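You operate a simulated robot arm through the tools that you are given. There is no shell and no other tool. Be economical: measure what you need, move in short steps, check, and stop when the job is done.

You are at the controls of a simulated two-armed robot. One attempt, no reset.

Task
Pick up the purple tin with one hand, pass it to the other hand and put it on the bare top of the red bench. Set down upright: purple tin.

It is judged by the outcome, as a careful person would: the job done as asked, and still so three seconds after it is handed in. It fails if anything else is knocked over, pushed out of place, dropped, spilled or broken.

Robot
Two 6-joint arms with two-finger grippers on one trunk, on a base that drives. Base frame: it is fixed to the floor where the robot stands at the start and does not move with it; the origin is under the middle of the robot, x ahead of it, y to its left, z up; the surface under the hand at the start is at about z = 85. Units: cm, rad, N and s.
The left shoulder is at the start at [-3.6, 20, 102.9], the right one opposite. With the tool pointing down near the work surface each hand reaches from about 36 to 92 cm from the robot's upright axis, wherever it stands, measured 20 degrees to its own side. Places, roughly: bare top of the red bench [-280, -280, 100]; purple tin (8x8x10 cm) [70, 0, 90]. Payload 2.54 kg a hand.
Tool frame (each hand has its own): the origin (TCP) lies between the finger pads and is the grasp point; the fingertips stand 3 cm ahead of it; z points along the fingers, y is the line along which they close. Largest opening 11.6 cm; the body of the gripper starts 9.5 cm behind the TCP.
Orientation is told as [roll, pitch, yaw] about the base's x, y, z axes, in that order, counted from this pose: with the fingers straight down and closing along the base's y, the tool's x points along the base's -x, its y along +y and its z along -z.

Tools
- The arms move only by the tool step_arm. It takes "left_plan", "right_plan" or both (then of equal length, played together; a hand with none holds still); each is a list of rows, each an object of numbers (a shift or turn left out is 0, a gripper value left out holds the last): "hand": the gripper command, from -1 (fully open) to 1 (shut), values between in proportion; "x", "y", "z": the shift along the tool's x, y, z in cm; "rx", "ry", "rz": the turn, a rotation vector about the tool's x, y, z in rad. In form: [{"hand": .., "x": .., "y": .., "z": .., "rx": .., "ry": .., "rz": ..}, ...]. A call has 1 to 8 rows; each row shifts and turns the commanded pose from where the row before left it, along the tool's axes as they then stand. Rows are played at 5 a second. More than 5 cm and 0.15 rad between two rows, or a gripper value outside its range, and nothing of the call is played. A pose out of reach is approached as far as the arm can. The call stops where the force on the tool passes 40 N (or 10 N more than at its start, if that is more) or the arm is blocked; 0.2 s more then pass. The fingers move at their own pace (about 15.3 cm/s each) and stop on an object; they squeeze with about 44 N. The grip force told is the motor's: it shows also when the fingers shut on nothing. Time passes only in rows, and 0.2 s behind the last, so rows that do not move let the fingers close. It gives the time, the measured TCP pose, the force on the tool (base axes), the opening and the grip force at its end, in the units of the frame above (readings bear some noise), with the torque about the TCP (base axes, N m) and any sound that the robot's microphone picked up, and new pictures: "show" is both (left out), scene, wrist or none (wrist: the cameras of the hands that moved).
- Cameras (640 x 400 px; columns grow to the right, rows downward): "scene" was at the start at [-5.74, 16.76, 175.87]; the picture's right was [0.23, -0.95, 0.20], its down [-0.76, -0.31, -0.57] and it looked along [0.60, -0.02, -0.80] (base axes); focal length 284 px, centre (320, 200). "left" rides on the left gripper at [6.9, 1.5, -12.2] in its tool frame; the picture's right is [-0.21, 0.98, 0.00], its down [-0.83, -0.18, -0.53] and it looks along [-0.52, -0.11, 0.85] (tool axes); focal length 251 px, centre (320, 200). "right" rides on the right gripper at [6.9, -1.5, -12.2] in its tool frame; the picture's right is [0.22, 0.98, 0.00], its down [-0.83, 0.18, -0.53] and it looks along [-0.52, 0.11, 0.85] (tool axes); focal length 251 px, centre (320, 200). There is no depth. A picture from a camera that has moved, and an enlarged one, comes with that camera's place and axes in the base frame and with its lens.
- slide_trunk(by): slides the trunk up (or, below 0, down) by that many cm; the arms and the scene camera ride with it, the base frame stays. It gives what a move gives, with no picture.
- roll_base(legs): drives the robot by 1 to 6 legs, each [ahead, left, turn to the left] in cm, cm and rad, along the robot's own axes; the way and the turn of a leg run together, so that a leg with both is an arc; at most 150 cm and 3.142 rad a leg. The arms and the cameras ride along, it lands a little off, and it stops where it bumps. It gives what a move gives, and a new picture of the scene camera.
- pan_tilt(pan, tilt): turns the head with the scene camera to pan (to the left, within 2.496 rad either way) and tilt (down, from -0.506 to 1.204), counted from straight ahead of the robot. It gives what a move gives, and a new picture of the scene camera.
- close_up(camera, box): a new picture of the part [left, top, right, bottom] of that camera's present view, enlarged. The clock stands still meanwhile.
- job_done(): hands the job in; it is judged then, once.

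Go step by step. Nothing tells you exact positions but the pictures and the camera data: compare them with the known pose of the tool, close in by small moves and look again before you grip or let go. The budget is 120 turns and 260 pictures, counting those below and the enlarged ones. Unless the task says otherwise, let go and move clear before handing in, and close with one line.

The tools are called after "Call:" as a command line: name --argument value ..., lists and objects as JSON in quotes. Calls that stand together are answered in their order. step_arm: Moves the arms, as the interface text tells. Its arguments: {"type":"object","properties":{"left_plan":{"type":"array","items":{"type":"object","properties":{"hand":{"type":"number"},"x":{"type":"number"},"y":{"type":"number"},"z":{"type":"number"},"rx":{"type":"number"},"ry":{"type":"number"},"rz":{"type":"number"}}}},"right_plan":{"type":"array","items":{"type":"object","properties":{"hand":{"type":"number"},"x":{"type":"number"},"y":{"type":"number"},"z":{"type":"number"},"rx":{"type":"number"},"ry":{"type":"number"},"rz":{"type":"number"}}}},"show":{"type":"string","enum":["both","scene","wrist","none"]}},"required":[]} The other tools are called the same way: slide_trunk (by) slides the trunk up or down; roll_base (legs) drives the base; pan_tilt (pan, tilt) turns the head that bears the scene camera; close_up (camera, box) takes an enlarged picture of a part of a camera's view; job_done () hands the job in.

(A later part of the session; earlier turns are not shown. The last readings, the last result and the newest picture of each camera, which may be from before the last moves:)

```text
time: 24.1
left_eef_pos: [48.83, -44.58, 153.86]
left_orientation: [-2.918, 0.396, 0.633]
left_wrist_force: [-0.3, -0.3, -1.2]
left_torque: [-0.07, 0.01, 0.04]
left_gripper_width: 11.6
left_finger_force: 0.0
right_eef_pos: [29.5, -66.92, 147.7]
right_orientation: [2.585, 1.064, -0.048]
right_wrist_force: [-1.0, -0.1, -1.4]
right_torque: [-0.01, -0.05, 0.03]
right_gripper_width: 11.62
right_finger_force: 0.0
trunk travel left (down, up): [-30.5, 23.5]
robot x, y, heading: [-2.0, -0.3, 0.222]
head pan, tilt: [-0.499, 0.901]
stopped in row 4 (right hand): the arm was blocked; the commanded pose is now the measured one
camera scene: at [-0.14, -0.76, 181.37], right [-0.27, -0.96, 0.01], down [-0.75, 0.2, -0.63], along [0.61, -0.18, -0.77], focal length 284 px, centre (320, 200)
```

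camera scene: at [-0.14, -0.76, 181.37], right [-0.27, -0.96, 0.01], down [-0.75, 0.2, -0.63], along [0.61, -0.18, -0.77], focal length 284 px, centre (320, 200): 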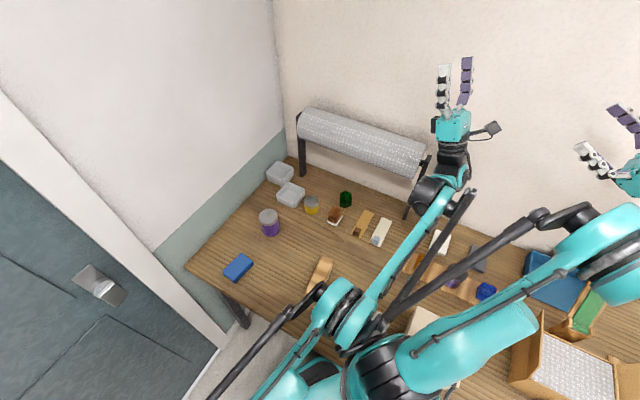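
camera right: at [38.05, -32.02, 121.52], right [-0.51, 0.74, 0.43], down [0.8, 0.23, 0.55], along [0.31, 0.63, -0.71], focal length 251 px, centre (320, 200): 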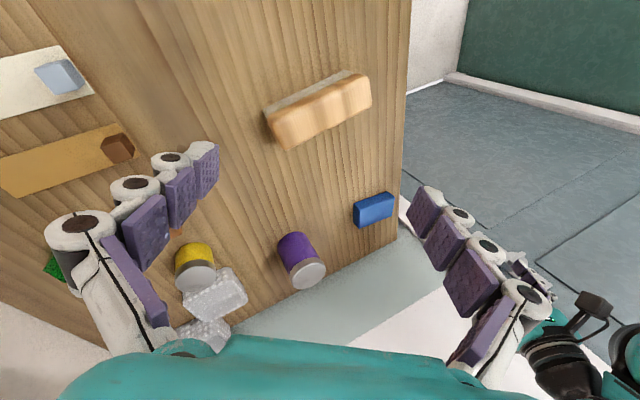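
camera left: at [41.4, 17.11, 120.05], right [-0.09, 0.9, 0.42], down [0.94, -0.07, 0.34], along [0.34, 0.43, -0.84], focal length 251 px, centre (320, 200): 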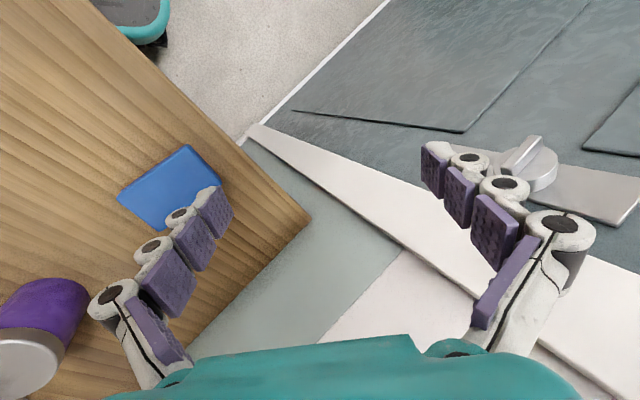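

The arms obey now. I'll raise the trunk a bit more, then drive off from the table edge.

Call:
slide_trunk --by 5

Call:
roll_base --legs '[[-8, 12, 0]]'

```text
time: 25.0
left_eef_pos: [50.86, -47.98, 156.93]
left_orientation: [-2.89, 0.396, 0.639]
left_wrist_force: [0.7, -1.2, 0.0]
left_torque: [-0.11, -0.07, 0.07]
left_gripper_width: 11.6
left_finger_force: 0.0
right_eef_pos: [31.28, -69.87, 150.72]
right_orientation: [2.621, 1.081, -0.02]
right_wrist_force: [0.1, -1.1, -1.2]
right_torque: [-0.03, -0.1, 0.13]
right_gripper_width: 11.6
right_finger_force: 0.1
trunk travel left (down, up): [-35.5, 18.5]
robot x, y, heading: [-2.16, -1.12, 0.221]
head pan, tilt: [-0.499, 0.901]
```

```text
time: 26.4
left_eef_pos: [40.03, -37.33, 157.18]
left_orientation: [-2.895, 0.398, 0.633]
left_wrist_force: [-0.1, -0.4, -0.4]
left_torque: [0.0, 0.0, -0.01]
left_gripper_width: 11.59
left_finger_force: 0.1
right_eef_pos: [20.32, -59.29, 151.15]
right_orientation: [2.613, 1.079, -0.031]
right_wrist_force: [-0.4, 0.6, -0.3]
right_torque: [0.03, 0.03, -0.01]
right_gripper_width: 11.63
right_finger_force: 0.0
trunk travel left (down, up): [-35.5, 18.5]
robot x, y, heading: [-12.37, 9.27, 0.216]
head pan, tilt: [-0.499, 0.901]
camera scene: at [-8.26, 6.61, 186.01], right [-0.28, -0.96, 0.0], down [-0.75, 0.22, -0.62], along [0.6, -0.17, -0.78], focal length 284 px, centre (320, 200)
```

scene: 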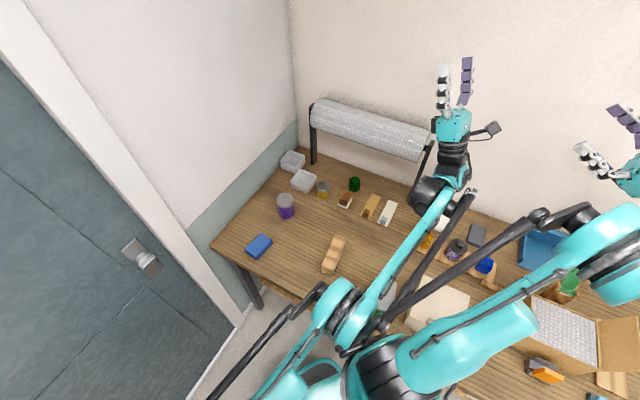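

The robot is free and upright now, at about (-12, 9), and nothing on the table has moved. Next I'll swing both hands back from pointing up to pointing down, reversing the drift.

Call:
step_arm --left_plan '[{"rx": 0.15, "y": -2.95, "z": -0.2}, {"rx": 0.15, "y": -2.95, "z": -0.2}, {"rx": 0.15, "y": -2.95, "z": -0.2}, {"rx": 0.15, "y": -2.95, "z": -0.2}, {"rx": 0.15, "y": -2.95, "z": -0.2}, {"rx": 0.15, "y": -2.95, "z": -0.2}, {"rx": 0.15, "y": -2.95, "z": -0.2}, {"rx": 0.15, "y": -2.95, "z": -0.2}]' --show "scene"

```text
time: 28.2
left_eef_pos: [30.89, -24.12, 156.07]
left_orientation: [2.72, 0.396, 0.634]
left_wrist_force: [0.4, -0.6, 0.5]
left_torque: [0.01, -0.01, 0.0]
left_gripper_width: 11.6
left_finger_force: 0.1
left hand out of reach, approached as far as the arm can: row 1, 2, 3, 4, 5, 6, 7, 8
right_eef_pos: [20.42, -59.43, 151.2]
right_orientation: [2.613, 1.081, -0.031]
right_wrist_force: [0.3, 0.5, 0.3]
right_torque: [-0.02, -0.02, 0.02]
right_gripper_width: 11.62
right_finger_force: 0.0
trunk travel left (down, up): [-35.5, 18.5]
robot x, y, heading: [-12.74, 9.17, 0.214]
head pan, tilt: [-0.499, 0.901]
camera scene: at [-8.21, 6.58, 186.01], right [-0.28, -0.96, 0.0], down [-0.75, 0.22, -0.62], along [0.6, -0.17, -0.78], focal length 284 px, centre (320, 200)
```

scene: 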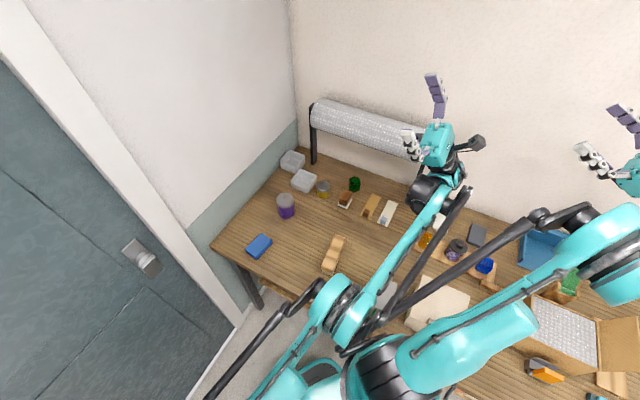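

The left arm is stretched across its body, so the turn was out of reach. I'll first bring it back to its own side.

Call:
step_arm --left_plan '[{"x": -2.1, "y": -2.44, "z": 1.46}, {"x": -2.1, "y": -2.44, "z": 1.46}, {"x": -2.1, "y": -2.44, "z": 1.46}, {"x": -2.1, "y": -2.44, "z": 1.46}, {"x": -2.1, "y": -2.44, "z": 1.46}, {"x": -2.1, "y": -2.44, "z": 1.46}, {"x": -2.1, "y": -2.44, "z": 1.46}, {"x": -2.1, "y": -2.44, "z": 1.46}]' --show "scene"

```text
time: 30.0
left_eef_pos: [30.27, 4.06, 152.3]
left_orientation: [2.717, 0.393, 0.63]
left_wrist_force: [-0.2, 0.7, -0.5]
left_torque: [0.02, -0.01, -0.02]
left_gripper_width: 11.59
left_finger_force: 0.0
right_eef_pos: [20.38, -59.3, 151.2]
right_orientation: [2.609, 1.081, -0.033]
right_wrist_force: [1.1, -0.5, -0.3]
right_torque: [-0.04, 0.0, -0.01]
right_gripper_width: 11.6
right_finger_force: 0.0
trunk travel left (down, up): [-35.5, 18.5]
robot x, y, heading: [-12.41, 9.71, 0.213]
head pan, tilt: [-0.499, 0.901]
camera scene: at [-8.24, 6.78, 186.02], right [-0.28, -0.96, 0.0], down [-0.75, 0.22, -0.62], along [0.6, -0.17, -0.78], focal length 284 px, centre (320, 200)
```

scene: 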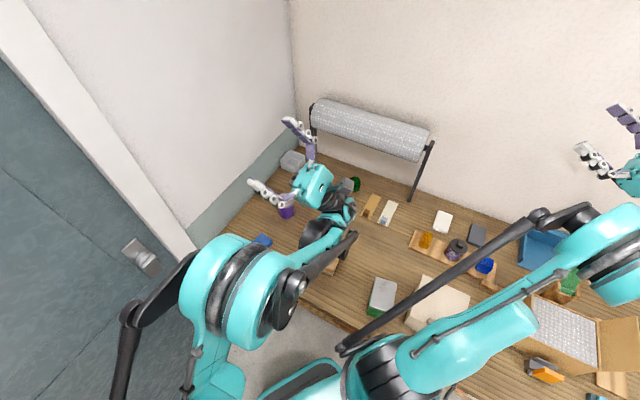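

That works. Now the turn to bring the left fingers down.

Call:
step_arm --left_plan '[{"rx": 0.15, "y": -2.5, "z": -0.2}, {"rx": 0.15, "y": -2.5, "z": -0.2}, {"rx": 0.15, "y": -2.5, "z": -0.2}, {"rx": 0.15, "y": -2.5, "z": -0.2}, {"rx": 0.15, "y": -2.5, "z": -0.2}, {"rx": 0.15, "y": -2.5, "z": -0.2}, {"rx": 0.15, "y": -2.5, "z": -0.2}, {"rx": 0.15, "y": -2.5, "z": -0.2}]' --show "scene"

```text
time: 31.8
left_eef_pos: [29.42, 6.33, 151.36]
left_orientation: [2.591, 0.398, 0.633]
left_wrist_force: [0.6, 0.4, 0.8]
left_torque: [0.0, -0.01, -0.01]
left_gripper_width: 11.59
left_finger_force: 0.1
left hand out of reach, approached as far as the arm can: row 1, 2, 3, 4, 5, 6, 7, 8
right_eef_pos: [20.33, -59.35, 151.09]
right_orientation: [2.613, 1.079, -0.032]
right_wrist_force: [0.4, 0.5, 0.1]
right_torque: [-0.03, 0.04, -0.01]
right_gripper_width: 11.59
right_finger_force: 0.0
trunk travel left (down, up): [-35.5, 18.5]
robot x, y, heading: [-12.3, 9.23, 0.212]
head pan, tilt: [-0.499, 0.901]
camera scene: at [-8.21, 6.6, 186.01], right [-0.28, -0.96, 0.0], down [-0.75, 0.22, -0.62], along [0.6, -0.17, -0.78], focal length 284 px, centre (320, 200)
```

scene: 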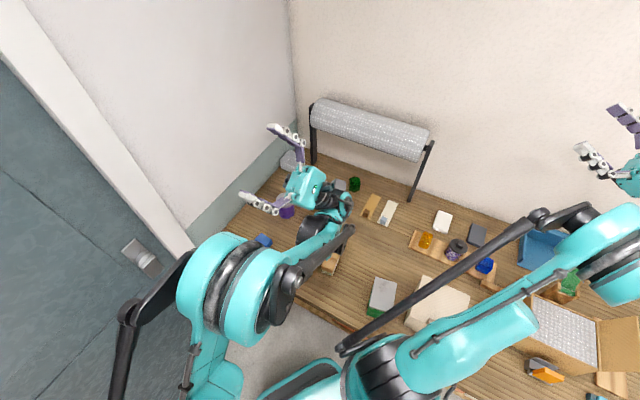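

Turning that way is limited, so I'll try turning the left fingers over through "forward" instead.

Call:
step_arm --left_plan '[{"rx": -0.078, "ry": -0.127, "x": -2.5, "y": 1.5}, {"rx": -0.078, "ry": -0.127, "x": -2.5, "y": 1.5}, {"rx": -0.078, "ry": -0.127, "x": -2.5, "y": 1.5}, {"rx": -0.078, "ry": -0.127, "x": -2.5, "y": 1.5}, {"rx": -0.078, "ry": -0.127, "x": -2.5, "y": 1.5}, {"rx": -0.078, "ry": -0.127, "x": -2.5, "y": 1.5}]' --show "scene"

```text
time: 33.2
left_eef_pos: [45.33, 5.28, 144.92]
left_orientation: [2.755, 1.086, 0.177]
left_wrist_force: [0.3, 0.6, 0.0]
left_torque: [0.01, -0.04, 0.03]
left_gripper_width: 11.61
left_finger_force: 0.0
right_eef_pos: [20.27, -59.29, 151.1]
right_orientation: [2.612, 1.082, -0.031]
right_wrist_force: [-0.5, 0.0, 0.3]
right_torque: [0.01, -0.01, 0.01]
right_gripper_width: 11.59
right_finger_force: 0.0
trunk travel left (down, up): [-35.5, 18.5]
robot x, y, heading: [-12.66, 9.14, 0.219]
head pan, tilt: [-0.499, 0.901]
camera scene: at [-8.23, 6.63, 186.02], right [-0.28, -0.96, 0.0], down [-0.75, 0.22, -0.62], along [0.6, -0.17, -0.78], focal length 284 px, centre (320, 200)
```

scene: 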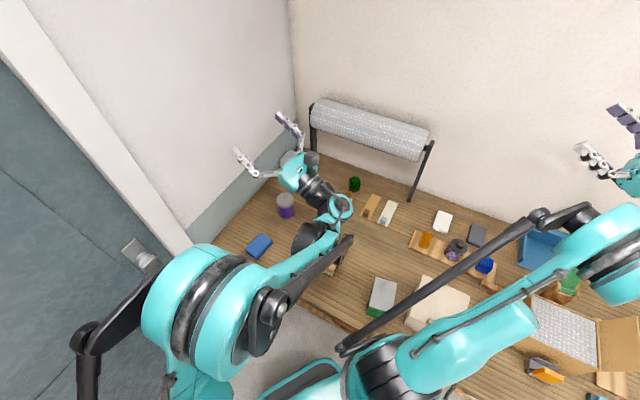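

That direction works. I'll continue until the fingers point down.

Call:
step_arm --left_plan '[{"rx": 0.029, "ry": -0.147, "x": -2.9, "y": -0.58}, {"rx": 0.029, "ry": -0.147, "x": -2.9, "y": -0.58}, {"rx": 0.029, "ry": -0.147, "x": -2.9, "y": -0.58}, {"rx": 0.029, "ry": -0.147, "x": -2.9, "y": -0.58}, {"rx": 0.029, "ry": -0.147, "x": -2.9, "y": -0.58}, {"rx": 0.029, "ry": -0.147, "x": -2.9, "y": -0.58}, {"rx": 0.029, "ry": -0.147, "x": -2.9, "y": -0.58}]' --show "scene"

```text
time: 34.8
left_eef_pos: [45.32, 5.47, 125.0]
left_orientation: [0.275, 0.939, -2.198]
left_wrist_force: [-0.7, 0.1, 0.0]
left_torque: [0.02, 0.0, 0.02]
left_gripper_width: 11.59
left_finger_force: 0.0
right_eef_pos: [20.42, -59.37, 151.19]
right_orientation: [2.612, 1.081, -0.031]
right_wrist_force: [0.3, 0.3, -0.6]
right_torque: [0.02, -0.02, -0.01]
right_gripper_width: 11.59
right_finger_force: 0.0
trunk travel left (down, up): [-35.5, 18.5]
robot x, y, heading: [-12.52, 9.85, 0.217]
head pan, tilt: [-0.499, 0.901]
camera scene: at [-8.21, 6.63, 186.02], right [-0.28, -0.96, 0.0], down [-0.75, 0.22, -0.62], along [0.6, -0.17, -0.78], focal length 284 px, centre (320, 200)
```

scene: 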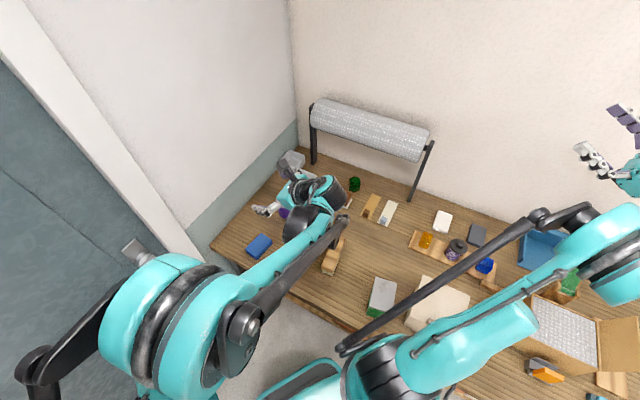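

Good. I'll finish the left hand and turn the right one over the same way.

Call:
step_arm --left_plan '[{"rx": 0.029, "ry": -0.145, "x": -2.9, "y": -0.58}, {"rx": 0.029, "ry": -0.145, "x": -2.9, "y": -0.58}, {"rx": 0.029, "ry": -0.145, "x": -2.9, "y": -0.58}, {"rx": 0.029, "ry": -0.145, "x": -2.9, "y": -0.58}, {"rx": 0.029, "ry": -0.145, "x": -2.9, "y": -0.58}, {"rx": 0.029, "ry": -0.145, "x": -2.9, "y": -0.58}, {}]' --right_plan '[{"rx": 0.038, "ry": -0.145, "x": -2.9, "y": -0.77}, {"rx": 0.038, "ry": -0.145, "x": -2.9, "y": -0.77}, {"rx": 0.038, "ry": -0.145, "x": -2.9, "y": -0.77}, {"rx": 0.038, "ry": -0.145, "x": -2.9, "y": -0.77}, {"rx": 0.038, "ry": -0.145, "x": -2.9, "y": -0.77}, {"rx": 0.038, "ry": -0.145, "x": -2.9, "y": -0.77}, {"rx": 0.038, "ry": -0.145, "x": -2.9, "y": -0.77}]' --show "scene"

```text
time: 36.4
left_eef_pos: [33.72, -2.85, 115.12]
left_orientation: [0.016, 0.079, -2.336]
left_wrist_force: [0.0, 0.0, -0.5]
left_torque: [0.02, 0.01, -0.02]
left_gripper_width: 11.6
left_finger_force: 0.1
right_eef_pos: [19.68, -59.8, 131.19]
right_orientation: [0.343, 0.892, -2.166]
right_wrist_force: [-0.3, -0.2, 0.1]
right_torque: [0.0, 0.01, -0.03]
right_gripper_width: 11.59
right_finger_force: 0.1
trunk travel left (down, up): [-35.5, 18.5]
robot x, y, heading: [-12.77, 9.21, 0.211]
head pan, tilt: [-0.499, 0.901]
camera scene: at [-8.24, 6.62, 186.02], right [-0.28, -0.96, 0.0], down [-0.75, 0.22, -0.62], along [0.6, -0.17, -0.78], focal length 284 px, centre (320, 200)
```

scene: 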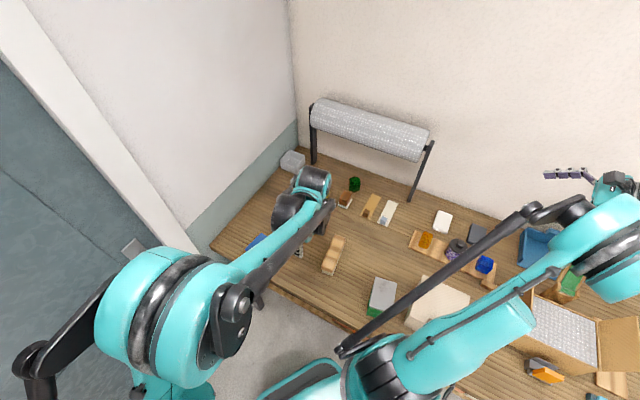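

The left hand now points down. I'll finish the right hand and yaw the left back toward its normal range.

Call:
step_arm --left_plan '[{"rz": -0.148}, {"rz": -0.148}, {"rz": -0.148}, {"rz": -0.148}, {"rz": -0.148}, {"rz": -0.148}, {"rz": -0.148}, {"rz": -0.148}]' --right_plan '[{"rx": 0.038, "ry": -0.145, "x": -2.9, "y": -0.77}, {"rx": 0.038, "ry": -0.145, "x": -2.9, "y": -0.77}, {"rx": 0.038, "ry": -0.145, "x": -2.9, "y": -0.77}, {"rx": 0.038, "ry": -0.145, "x": -2.9, "y": -0.77}, {"rx": 0.038, "ry": -0.145, "x": -2.9, "y": -0.77}, {"rx": 0.038, "ry": -0.145, "x": -2.9, "y": -0.77}, {}, {}]' --show "both"

```text
time: 38.2
left_eef_pos: [33.57, -2.95, 115.58]
left_orientation: [0.08, 0.014, -1.15]
left_wrist_force: [0.4, -0.5, -0.2]
left_torque: [-0.01, -0.01, 0.02]
left_gripper_width: 11.59
left_finger_force: 0.0
right_eef_pos: [7.37, -67.47, 121.65]
right_orientation: [0.017, 0.038, -2.333]
right_wrist_force: [0.5, 0.1, 0.0]
right_torque: [0.03, -0.02, -0.02]
right_gripper_width: 11.61
right_finger_force: 0.0
trunk travel left (down, up): [-35.5, 18.5]
robot x, y, heading: [-12.57, 9.13, 0.216]
head pan, tilt: [-0.499, 0.901]
camera scene: at [-8.22, 6.61, 186.02], right [-0.28, -0.96, 0.0], down [-0.75, 0.22, -0.62], along [0.6, -0.17, -0.78], focal length 284 px, centre (320, 200)
camera right: at [10.55, -61.49, 134.08], right [0.85, -0.52, 0.02], down [-0.46, -0.73, 0.51], along [-0.25, -0.44, -0.86], focal length 251 px, centre (320, 200)
camera left: at [31.23, 3.58, 127.97], right [0.98, 0.2, 0.08], down [0.14, -0.85, 0.5], along [0.17, -0.48, -0.86], focal length 251 px, centre (320, 200)
```

scene: 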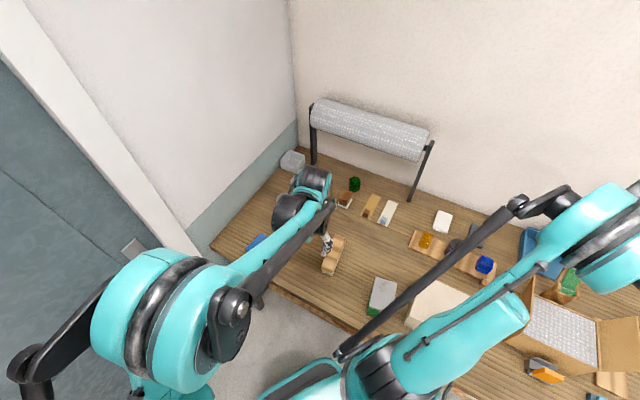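
right: 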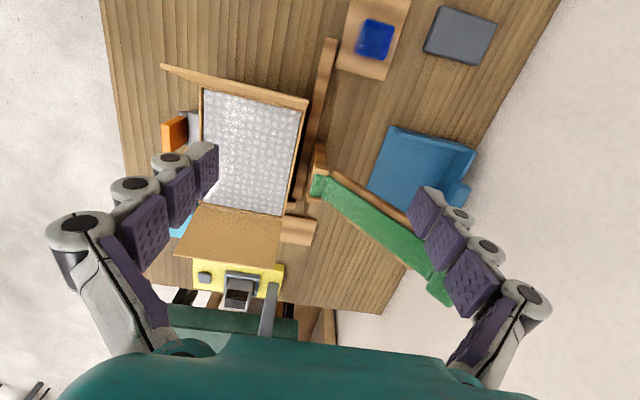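
left: 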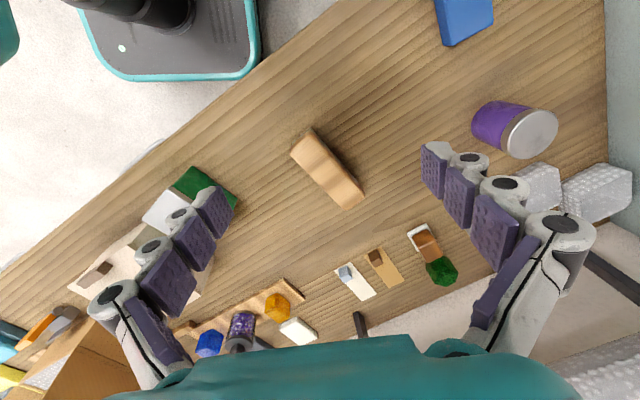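

Both hands point down and the table is undisturbed. I'll raise the right hand and start turning it to its normal yaw, then reposition the base so the tin is straight ahead.

Call:
step_arm --right_plan '[{"rz": -0.15, "z": -1.2}, {"rz": -0.15, "z": -1.2}, {"rz": -0.15, "z": -1.2}, {"rz": -0.15, "z": -1.2}, {"rz": -0.15, "z": -1.2}, {"rz": -0.15, "z": -1.2}, {"rz": -0.15, "z": -1.2}, {"rz": -0.15, "z": -1.2}]' --show "none"

Call:
step_arm --right_plan '[{"rz": -0.15}, {"rz": -0.15}, {"rz": -0.15}, {"rz": -0.15}, {"rz": -0.15}, {"rz": -0.15}, {"rz": -0.15}, {"rz": -0.15}]' --show "none"

Call:
roll_base --legs '[[5, 3.2, 0], [0, 0, -0.4]]'

```text
time: 40.0
left_eef_pos: [33.5, -2.74, 115.43]
left_orientation: [0.083, 0.015, -1.151]
left_wrist_force: [-0.2, -0.1, -0.1]
left_torque: [0.04, 0.01, -0.01]
left_gripper_width: 11.61
left_finger_force: 0.1
right_eef_pos: [6.91, -67.69, 131.29]
right_orientation: [0.042, -0.002, -1.134]
right_wrist_force: [-0.3, 0.4, 0.1]
right_torque: [-0.01, -0.01, -0.01]
right_gripper_width: 11.57
right_finger_force: 0.1
trunk travel left (down, up): [-35.5, 18.5]
robot x, y, heading: [-12.87, 9.27, 0.215]
head pan, tilt: [-0.499, 0.901]
```

```text
time: 41.8
left_eef_pos: [33.61, -2.87, 115.44]
left_orientation: [0.081, 0.014, -1.152]
left_wrist_force: [-0.1, -0.6, 0.9]
left_torque: [-0.02, -0.01, -0.01]
left_gripper_width: 11.61
left_finger_force: 0.0
right_eef_pos: [6.85, -67.41, 131.43]
right_orientation: [0.014, -0.038, 0.066]
right_wrist_force: [-0.6, 0.1, 1.0]
right_torque: [0.04, 0.0, 0.02]
right_gripper_width: 11.61
right_finger_force: 0.1
trunk travel left (down, up): [-35.5, 18.5]
robot x, y, heading: [-12.86, 9.33, 0.216]
head pan, tilt: [-0.499, 0.901]
```

```text
time: 43.9
left_eef_pos: [29.52, -15.48, 115.49]
left_orientation: [0.081, 0.016, -1.551]
left_wrist_force: [0.2, 0.1, -0.3]
left_torque: [0.0, -0.01, -0.03]
left_gripper_width: 11.62
left_finger_force: 0.3
right_eef_pos: [-20.13, -64.74, 131.36]
right_orientation: [0.015, -0.038, -0.335]
right_wrist_force: [0.1, 0.1, 0.6]
right_torque: [0.01, -0.02, 0.0]
right_gripper_width: 11.59
right_finger_force: 0.1
trunk travel left (down, up): [-35.5, 18.5]
robot x, y, heading: [-8.46, 13.44, -0.182]
head pan, tilt: [-0.499, 0.901]
camera scene: at [-5.5, 9.4, 186.02], right [-0.63, -0.78, 0.0], down [-0.61, 0.49, -0.62], along [0.48, -0.39, -0.78], focal length 284 px, centre (320, 200)
```

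scene: 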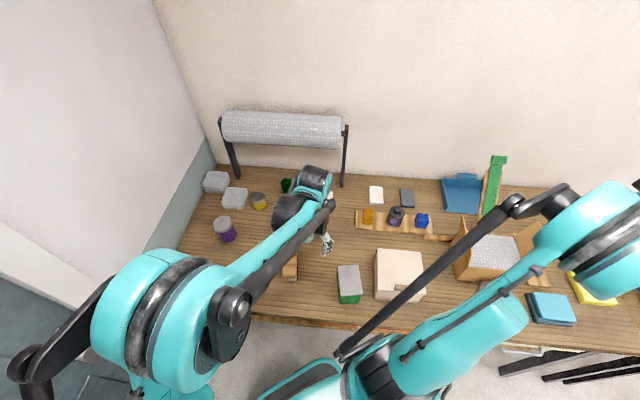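

The base moved well and the tin is at about [65.8, 0.2, 90]. I'll level the left hand and bring it toward a spot above the tin.

Call:
step_arm --left_plan '[{"rx": 0.081}, {"x": 1.8, "y": 4.3}, {"x": 1.8, "y": 4.3}, {"x": 1.8, "y": 4.3}, {"x": 1.8, "y": 4.3}, {"x": 1.8, "y": 4.3}, {"x": 1.8, "y": 4.3}, {"x": 1.8, "y": 4.3}]' --show "both"

```text
time: 45.7
left_eef_pos: [59.47, -2.75, 115.49]
left_orientation: [-0.002, 0.016, -1.55]
left_wrist_force: [0.4, 0.7, 0.3]
left_torque: [-0.02, 0.04, 0.0]
left_gripper_width: 11.61
left_finger_force: 0.1
right_eef_pos: [-20.03, -64.65, 131.41]
right_orientation: [0.012, -0.037, -0.334]
right_wrist_force: [0.9, -0.2, 0.0]
right_torque: [-0.01, 0.02, -0.01]
right_gripper_width: 11.6
right_finger_force: 0.2
trunk travel left (down, up): [-35.5, 18.5]
robot x, y, heading: [-8.4, 13.95, -0.185]
head pan, tilt: [-0.499, 0.901]
camera scene: at [-5.23, 9.46, 186.01], right [-0.63, -0.78, 0.0], down [-0.61, 0.49, -0.62], along [0.48, -0.39, -0.78], focal length 284 px, centre (320, 200)
camera left: at [60.88, 4.12, 127.91], right [0.98, -0.19, 0.0], down [-0.16, -0.84, 0.52], along [-0.11, -0.51, -0.85], focal length 251 px, centre (320, 200)
```

scene: 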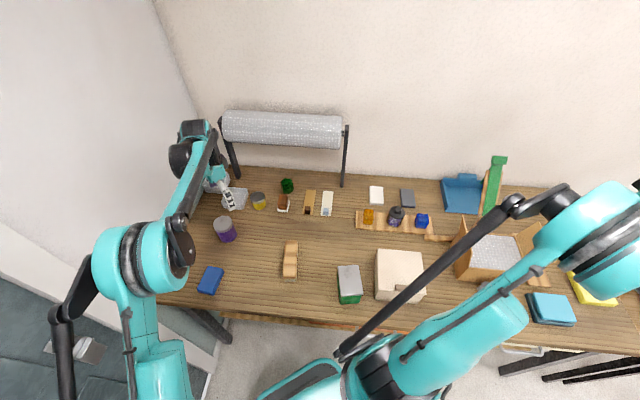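
left: 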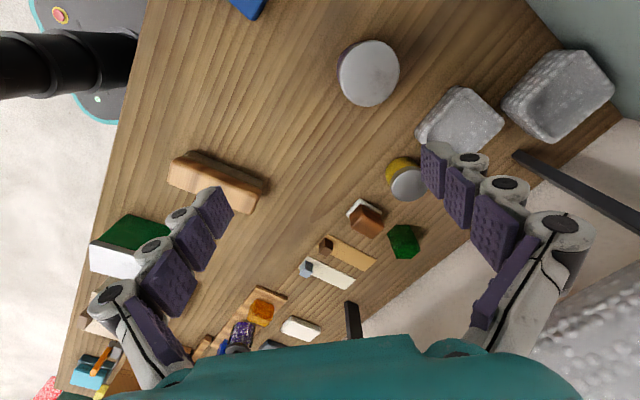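

The tin is at [65.7, 0.5] with its lid near z = 95. I'll centre over it and descend part way.

Call:
step_arm --left_plan '[{"x": 1.6, "y": 3.15, "hand": -1}, {"x": 1.6, "y": 3.15}, {"z": 4.4}, {"z": 4.4}, {"z": 4.0}, {}]' --show "both"

```text
time: 47.1
left_eef_pos: [65.49, 0.91, 103.11]
left_orientation: [0.001, 0.016, -1.55]
left_wrist_force: [0.3, 0.5, -0.1]
left_torque: [0.0, -0.03, 0.01]
left_gripper_width: 11.61
left_finger_force: 0.2
right_eef_pos: [-20.29, -64.85, 131.35]
right_orientation: [0.015, -0.041, -0.333]
right_wrist_force: [-0.4, 0.2, 0.2]
right_torque: [0.0, -0.01, 0.0]
right_gripper_width: 11.6
right_finger_force: 0.1
trunk travel left (down, up): [-35.5, 18.5]
robot x, y, heading: [-8.16, 13.75, -0.186]
head pan, tilt: [-0.499, 0.901]
camera scene: at [-5.55, 9.39, 186.02], right [-0.63, -0.78, 0.0], down [-0.61, 0.49, -0.62], along [0.48, -0.39, -0.78], focal length 284 px, centre (320, 200)
camera left: at [66.7, 7.77, 115.39], right [0.98, -0.19, 0.0], down [-0.16, -0.84, 0.52], along [-0.1, -0.51, -0.85], focal length 251 px, centre (320, 200)
```

scene: 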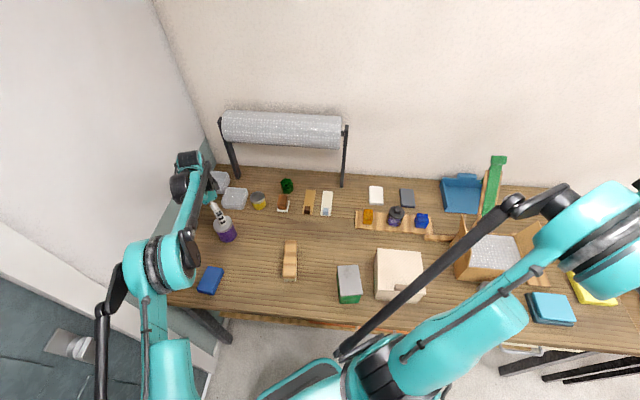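
left: 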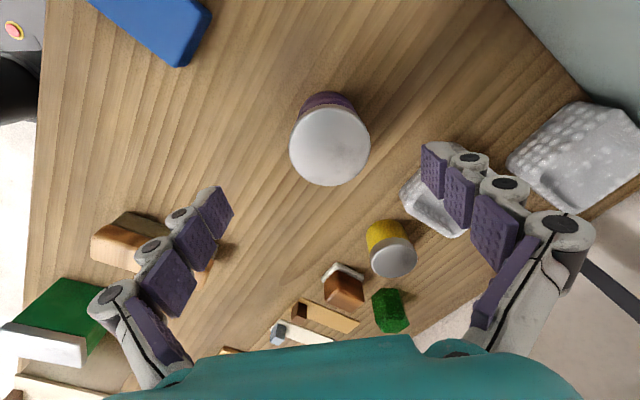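

Well centred, within about 0.6 cm. I'll correct that, descend to grip height and look.

Call:
step_arm --left_plan '[{"y": 0.6, "x": -0.2}, {"z": 3.2}, {"z": 3.2}, {"z": 3.2}, {}]' --show "wrist"

Call:
close_up --camera "scene" --box '[160, 160, 300, 248]'

```text
time: 48.3
left_eef_pos: [65.18, 1.39, 93.84]
left_orientation: [0.001, 0.015, -1.551]
left_wrist_force: [0.1, -0.8, -0.9]
left_torque: [0.02, 0.0, 0.04]
left_gripper_width: 11.59
left_finger_force: 0.1
left hand out of reach, approached as far as the arm can: row 4
right_eef_pos: [-20.11, -64.78, 131.39]
right_orientation: [0.014, -0.038, -0.333]
right_wrist_force: [1.1, -0.6, -0.2]
right_torque: [0.01, 0.0, 0.02]
right_gripper_width: 11.59
right_finger_force: 0.0
trunk travel left (down, up): [-35.5, 18.5]
robot x, y, heading: [-8.55, 13.49, -0.186]
head pan, tilt: [-0.499, 0.901]
camera left: at [66.46, 8.32, 106.26], right [0.98, -0.19, 0.0], down [-0.17, -0.84, 0.52], along [-0.1, -0.51, -0.85], focal length 251 px, centre (320, 200)
```

left: 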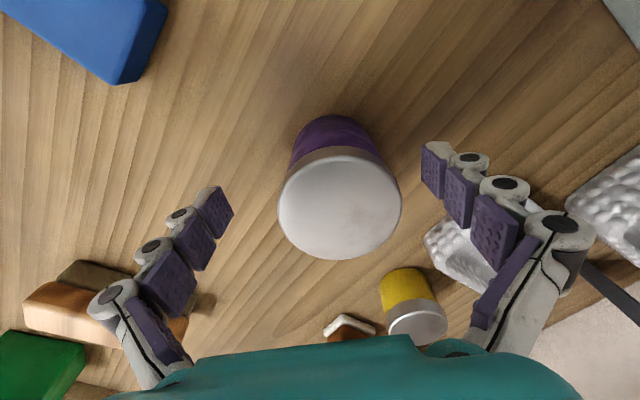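

```text
4.55 times, centred on (230, 204) of scene
camera zoom: at [-5.47, 9.35, 186.02], right [-0.63, -0.78, 0.0], down [-0.61, 0.49, -0.62], along [0.48, -0.39, -0.78], focal length 1291 px, centre (729, 182)
```

zoom: 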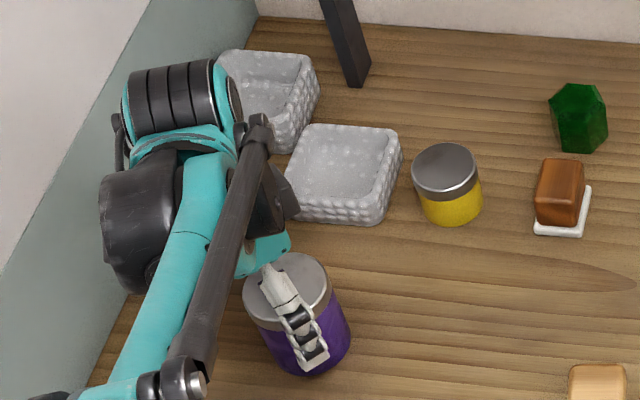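

The arm is at its reach limit here, about 1 cm off. I'll lift, drive 7 cm closer and come back down.

Call:
step_arm --left_plan '[{"z": -4}, {"z": -4}, {"z": -4}]' --show "none"

Call:
roll_base --legs '[[7, 0, 0]]'

```text
time: 49.1
left_eef_pos: [64.99, 1.41, 106.06]
left_orientation: [-0.001, 0.016, -1.55]
left_wrist_force: [-0.2, -0.9, 0.1]
left_torque: [0.0, 0.01, -0.01]
left_gripper_width: 11.6
left_finger_force: 0.0
right_eef_pos: [-20.23, -64.85, 131.41]
right_orientation: [0.013, -0.041, -0.333]
right_wrist_force: [-0.2, 0.1, -0.4]
right_torque: [0.02, -0.02, -0.03]
right_gripper_width: 11.58
right_finger_force: 0.1
trunk travel left (down, up): [-35.5, 18.5]
robot x, y, heading: [-8.14, 13.65, -0.18]
head pan, tilt: [-0.499, 0.901]
```

```text
time: 50.1
left_eef_pos: [72.16, 0.13, 106.07]
left_orientation: [-0.001, 0.016, -1.549]
left_wrist_force: [-0.6, -0.6, -0.8]
left_torque: [-0.02, 0.06, -0.01]
left_gripper_width: 11.6
left_finger_force: 0.1
right_eef_pos: [-13.02, -66.14, 131.33]
right_orientation: [0.014, -0.036, -0.331]
right_wrist_force: [0.3, -0.6, 0.0]
right_torque: [-0.03, 0.07, 0.01]
right_gripper_width: 11.6
right_finger_force: 0.1
trunk travel left (down, up): [-35.5, 18.5]
robot x, y, heading: [-1.6, 12.36, -0.184]
head pan, tilt: [-0.499, 0.901]
camera scene: at [1.57, 8.04, 186.01], right [-0.63, -0.78, 0.0], down [-0.61, 0.49, -0.62], along [0.48, -0.39, -0.78], focal length 284 px, centre (320, 200)
```

scene: 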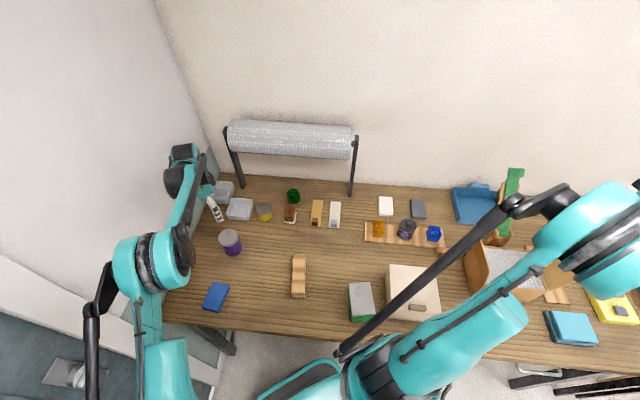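

Now centring and descending again.

Call:
step_arm --left_plan '[{"y": -3.05, "x": 0.2}, {"y": -3.05, "x": 0.2}, {"z": 4.3}, {"z": 4.3}, {"z": 4.3}, {}]' --show "wrist"

```text
time: 51.5
left_eef_pos: [65.73, 0.54, 92.97]
left_orientation: [0.0, 0.015, -1.55]
left_wrist_force: [0.2, 0.4, 0.5]
left_torque: [-0.01, 0.0, -0.05]
left_gripper_width: 11.61
left_finger_force: 0.1
right_eef_pos: [-13.41, -66.11, 131.4]
right_orientation: [0.014, -0.041, -0.331]
right_wrist_force: [0.2, -0.6, -0.2]
right_torque: [-0.01, 0.01, 0.0]
right_gripper_width: 11.58
right_finger_force: 0.1
trunk travel left (down, up): [-35.5, 18.5]
robot x, y, heading: [-1.49, 12.25, -0.184]
head pan, tilt: [-0.499, 0.901]
camera left: at [67.07, 7.43, 105.44], right [0.98, -0.19, 0.0], down [-0.16, -0.84, 0.52], along [-0.1, -0.51, -0.85], focal length 251 px, centre (320, 200)
```

left: 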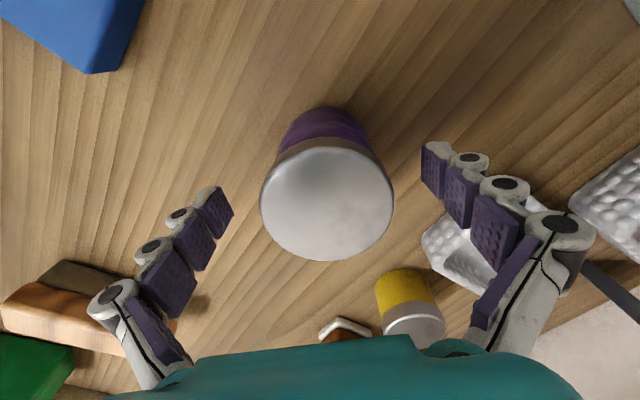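

Nearly centred. I'll make a last small correction, then close the grip.

Call:
step_arm --left_plan '[{"x": -0.3, "y": 0.3}, {"hand": 0.2}, {"hand": 0.6}, {"hand": 1}, {}, {}]' --show "wrist"

```text
time: 53.0
left_eef_pos: [66.09, 0.27, 92.92]
left_orientation: [0.0, 0.015, -1.55]
left_wrist_force: [1.1, -1.3, 5.5]
left_torque: [-0.03, 0.29, 0.04]
left_gripper_width: 6.97
left_finger_force: 43.9
right_eef_pos: [-13.26, -66.15, 131.46]
right_orientation: [0.014, -0.04, -0.331]
right_wrist_force: [-0.3, 0.0, 0.5]
right_torque: [0.0, 0.01, -0.01]
right_gripper_width: 11.57
right_finger_force: 0.1
trunk travel left (down, up): [-35.5, 18.5]
robot x, y, heading: [-1.91, 12.03, -0.182]
head pan, tilt: [-0.499, 0.901]
camera left: at [67.42, 7.14, 105.44], right [0.98, -0.19, 0.0], down [-0.16, -0.84, 0.52], along [-0.1, -0.51, -0.85], focal length 251 px, centre (320, 200)
```

left: 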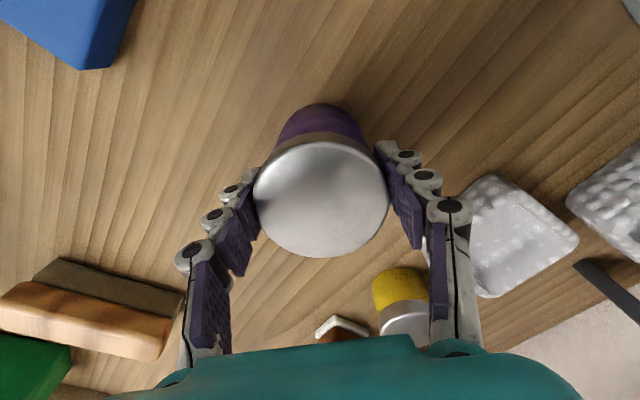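

The tin is gripped firmly at 7 cm width. Lifting.

Call:
step_arm --left_plan '[{"z": -1.5}, {"z": -3}, {"z": -4}, {"z": -4.5}, {"z": -4.5}, {"z": -4.5}, {}]' --show "both"

```text
time: 54.5
left_eef_pos: [66.18, -0.16, 115.26]
left_orientation: [0.001, 0.015, -1.55]
left_wrist_force: [0.9, 0.9, -0.1]
left_torque: [0.04, 0.0, -0.01]
left_gripper_width: 0.01
left_finger_force: 28.7
right_eef_pos: [-13.18, -66.19, 131.44]
right_orientation: [0.014, -0.037, -0.333]
right_wrist_force: [0.5, 0.4, -0.1]
right_torque: [0.01, 0.02, 0.01]
right_gripper_width: 11.59
right_finger_force: 0.1
trunk travel left (down, up): [-35.5, 18.5]
robot x, y, heading: [-1.69, 12.67, -0.182]
head pan, tilt: [-0.499, 0.901]
camera scene: at [1.48, 8.08, 186.01], right [-0.63, -0.78, 0.0], down [-0.61, 0.49, -0.62], along [0.48, -0.39, -0.78], focal length 284 px, centre (320, 200)
camera left: at [67.43, 6.63, 127.63], right [0.98, -0.19, 0.0], down [-0.16, -0.84, 0.52], along [-0.1, -0.51, -0.85], focal length 251 px, centre (320, 200)
```

scene: 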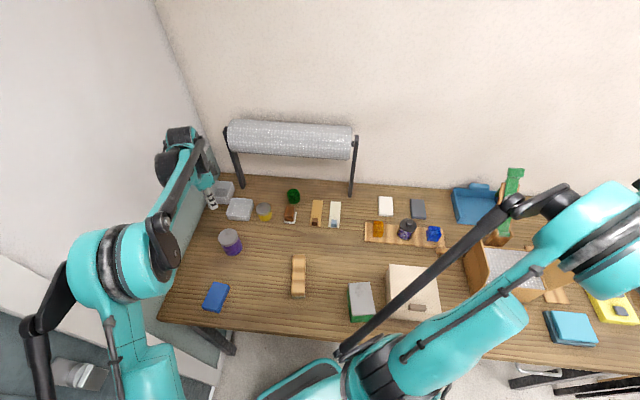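
left: 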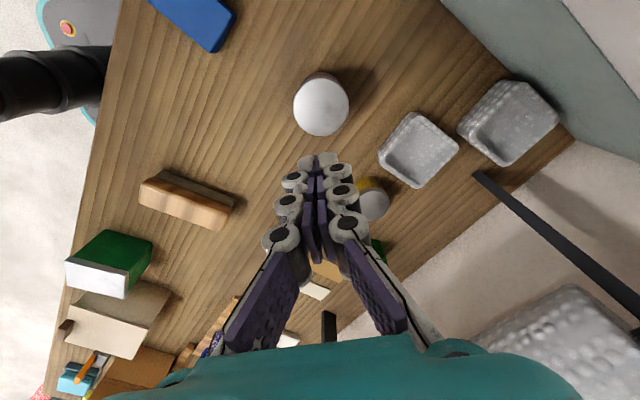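

The tin slipped out as I lifted, but it still stands upright in place at [66.2, 0.2], with its lid near z = 94. I gripped too high, on the slick lid, so I'll take it lower on the body.

Call:
step_arm --left_plan '[{"hand": -1}, {}, {"z": 4.5}, {"z": 4.5}, {"z": 4.5}, {"z": 4.5}, {}]' --show "wrist"

```text
time: 56.1
left_eef_pos: [65.97, 0.33, 97.4]
left_orientation: [0.001, 0.017, -1.55]
left_wrist_force: [-1.1, -0.3, -0.1]
left_torque: [0.0, -0.03, 0.01]
left_gripper_width: 11.6
left_finger_force: 0.1
right_eef_pos: [-13.26, -66.06, 131.47]
right_orientation: [0.015, -0.04, -0.332]
right_wrist_force: [0.1, 0.2, 0.4]
right_torque: [-0.01, -0.07, 0.02]
right_gripper_width: 11.58
right_finger_force: 0.0
trunk travel left (down, up): [-35.5, 18.5]
robot x, y, heading: [-1.77, 12.4, -0.178]
head pan, tilt: [-0.499, 0.901]
camera left: at [67.24, 7.18, 109.73], right [0.98, -0.19, 0.0], down [-0.16, -0.84, 0.52], along [-0.1, -0.51, -0.85], focal length 251 px, centre (320, 200)
```

left: 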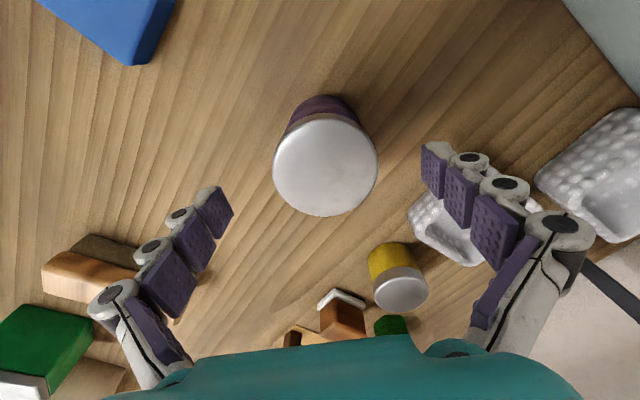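

Call:
step_arm --left_plan '[{"y": 0.25, "z": 2.5}, {"z": 2.5}, {"z": 2.4}, {}, {"hand": 0.2}, {"hand": 1}, {}, {}]' --show "wrist"

```text
time: 58.0
left_eef_pos: [66.4, 0.47, 89.75]
left_orientation: [-0.001, 0.015, -1.55]
left_wrist_force: [-1.9, -0.1, 9.4]
left_torque: [-0.03, 0.18, -0.03]
left_gripper_width: 6.98
left_finger_force: 43.8
right_eef_pos: [-13.33, -66.04, 131.37]
right_orientation: [0.014, -0.04, -0.331]
right_wrist_force: [0.5, 0.4, 0.0]
right_torque: [0.0, 0.01, -0.01]
right_gripper_width: 11.6
right_finger_force: 0.0
trunk travel left (down, up): [-35.5, 18.5]
robot x, y, heading: [-1.39, 12.27, -0.182]
head pan, tilt: [-0.499, 0.901]
camera left: at [67.56, 7.26, 102.23], right [0.98, -0.19, 0.0], down [-0.16, -0.84, 0.52], along [-0.1, -0.51, -0.85], focal length 251 px, centre (320, 200)
```

left: 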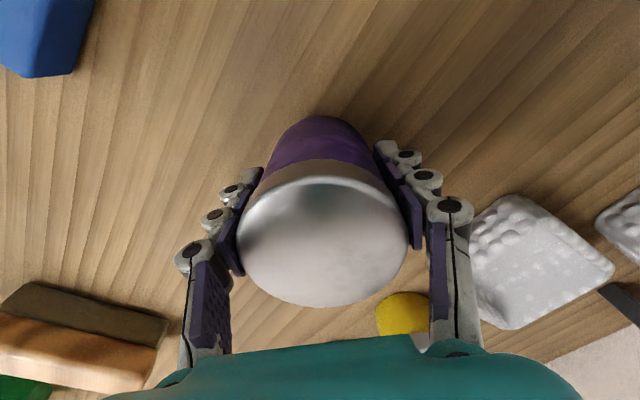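

A deeper grip. I'll lift slowly and check that it holds.

Call:
step_arm --left_plan '[{"z": -0.7}, {"z": -0.7}, {"z": -0.7}, {}]' --show "wrist"

Call:
close_up --camera "scene" --box '[160, 170, 300, 258]'

```text
time: 59.0
left_eef_pos: [66.58, 0.31, 91.78]
left_orientation: [0.0, 0.015, -1.55]
left_wrist_force: [1.1, 0.8, -2.9]
left_torque: [0.01, 0.03, 0.01]
left_gripper_width: 6.97
left_finger_force: 43.7
right_eef_pos: [-13.17, -66.08, 131.42]
right_orientation: [0.015, -0.039, -0.332]
right_wrist_force: [0.6, -0.7, -0.6]
right_torque: [-0.02, 0.01, 0.0]
right_gripper_width: 11.58
right_finger_force: 0.1
trunk travel left (down, up): [-35.5, 18.5]
robot x, y, heading: [-1.64, 11.84, -0.185]
head pan, tilt: [-0.499, 0.901]
camera left: at [67.89, 7.18, 104.15], right [0.98, -0.19, 0.0], down [-0.16, -0.84, 0.52], along [-0.1, -0.51, -0.85], focal length 251 px, centre (320, 200)
```

left: 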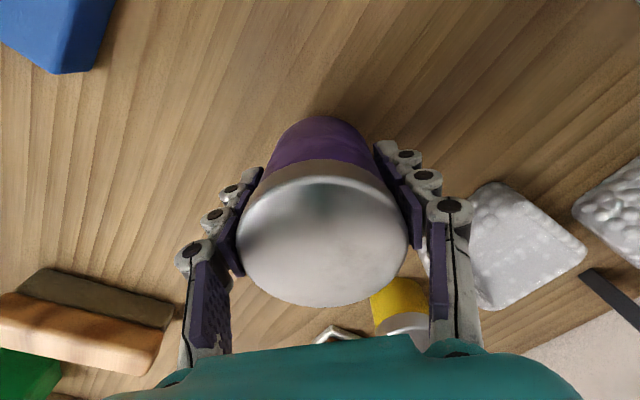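

```text
4.55 times, centred on (230, 214) of scene
camera zoom: at [1.41, 8.09, 186.01], right [-0.63, -0.78, 0.0], down [-0.61, 0.49, -0.62], along [0.48, -0.39, -0.78], focal length 1291 px, centre (729, 136)
```

zoom: 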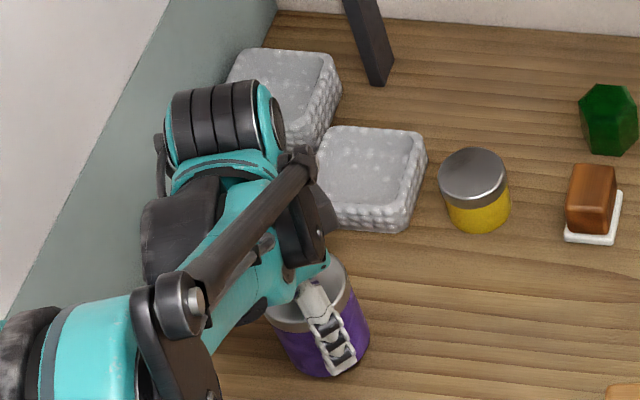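

It holds, and the tin moves with the hand at about 3 N. I'll continue lifting gently.

Call:
step_arm --left_plan '[{"z": -1}, {"z": -1.5}, {"z": -2}, {"z": -2}, {"z": -2}, {"z": -2}, {"z": -1.5}, {"z": -1}]' --show "wrist"

```text
time: 60.8
left_eef_pos: [66.63, 0.18, 104.82]
left_orientation: [-0.001, 0.015, -1.549]
left_wrist_force: [0.6, -0.1, -2.7]
left_torque: [0.0, 0.01, -0.01]
left_gripper_width: 6.98
left_finger_force: 44.3
right_eef_pos: [-13.21, -66.12, 131.33]
right_orientation: [0.014, -0.038, -0.331]
right_wrist_force: [-0.3, 0.0, -0.8]
right_torque: [-0.02, -0.03, -0.02]
right_gripper_width: 11.6
right_finger_force: 0.0
trunk travel left (down, up): [-35.5, 18.5]
robot x, y, heading: [-1.94, 12.28, -0.184]
head pan, tilt: [-0.499, 0.901]
camera left: at [67.84, 6.99, 117.23], right [0.98, -0.19, 0.0], down [-0.16, -0.84, 0.52], along [-0.1, -0.51, -0.85], focal length 251 px, centre (320, 200)
```

left: 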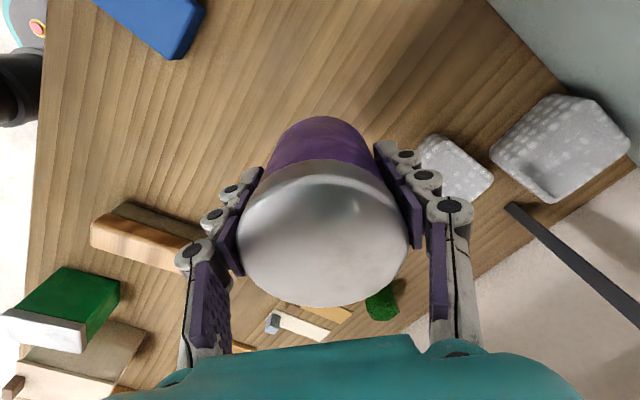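

The tin is securely held. I'll raise it for the handover and bring the right hand around from the right side.

Call:
step_arm --left_plan '[{"z": -1.6}, {"z": -1.6}, {"z": -1.6}, {"z": -1.6}, {"z": -1.6}, {"z": -1.6}, {"z": -1.6}, {"z": -1.6}]' --right_plan '[{"x": -2, "y": 4.4}, {"x": -2, "y": 4.4}, {"x": -2, "y": 4.4}, {"x": -2, "y": 4.4}, {"x": -2, "y": 4.4}, {"x": -2, "y": 4.4}, {"x": -2, "y": 4.4}, {"x": -2, "y": 4.4}]' --show "scene"

```text
time: 62.5
left_eef_pos: [66.68, 0.06, 117.44]
left_orientation: [0.0, 0.013, -1.55]
left_wrist_force: [-1.2, -0.4, -2.6]
left_torque: [0.0, 0.01, -0.03]
left_gripper_width: 6.99
left_finger_force: 44.1
right_eef_pos: [13.47, -37.77, 132.81]
right_orientation: [0.012, -0.038, -0.333]
right_wrist_force: [-0.2, 1.1, 0.0]
right_torque: [-0.01, 0.0, -0.02]
right_gripper_width: 11.59
right_finger_force: 0.1
trunk travel left (down, up): [-35.5, 18.5]
robot x, y, heading: [-1.63, 12.21, -0.187]
head pan, tilt: [-0.499, 0.901]
camera scene: at [1.45, 8.29, 186.02], right [-0.63, -0.78, 0.0], down [-0.61, 0.49, -0.62], along [0.48, -0.39, -0.78], focal length 284 px, centre (320, 200)
```

scene: 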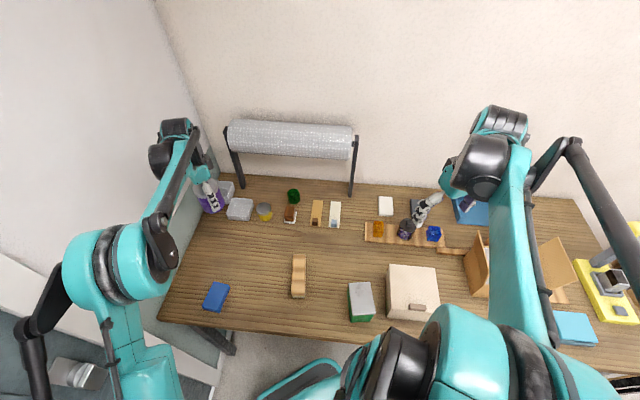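

The tin rides fine. I'll bring the right hand closer while turning its yaw into line with the base x axis.

Call:
step_arm --right_plan '[{"x": -2.5, "y": 3.43, "rz": -0.044}, {"x": -2.5, "y": 3.43, "rz": -0.044}, {"x": -2.5, "y": 3.43, "rz": -0.044}, {"x": -2.5, "y": 3.43, "rz": -0.044}, {"x": -2.5, "y": 3.43, "rz": -0.044}, {"x": -2.5, "y": 3.43, "rz": -0.044}, {"x": -2.5, "y": 3.43, "rz": -0.044}, {"x": -2.5, "y": 3.43, "rz": -0.044}]' --show "scene"

```text
time: 64.3
left_eef_pos: [66.84, 0.07, 117.38]
left_orientation: [-0.002, 0.015, -1.55]
left_wrist_force: [0.3, 0.5, -3.1]
left_torque: [0.02, 0.03, -0.03]
left_gripper_width: 6.97
left_finger_force: 44.4
right_eef_pos: [38.05, -14.67, 133.62]
right_orientation: [-0.003, -0.04, 0.02]
right_wrist_force: [-0.2, 0.0, -0.4]
right_torque: [0.0, 0.01, -0.01]
right_gripper_width: 11.61
right_finger_force: 0.0
trunk travel left (down, up): [-35.5, 18.5]
robot x, y, heading: [-1.25, 12.43, -0.184]
head pan, tilt: [-0.499, 0.901]
camera scene: at [1.62, 8.18, 186.01], right [-0.63, -0.78, 0.0], down [-0.61, 0.49, -0.62], along [0.48, -0.39, -0.78], focal length 284 px, centre (320, 200)
```

scene: 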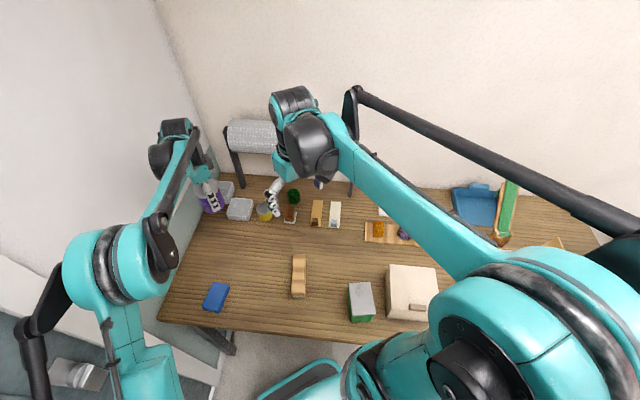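

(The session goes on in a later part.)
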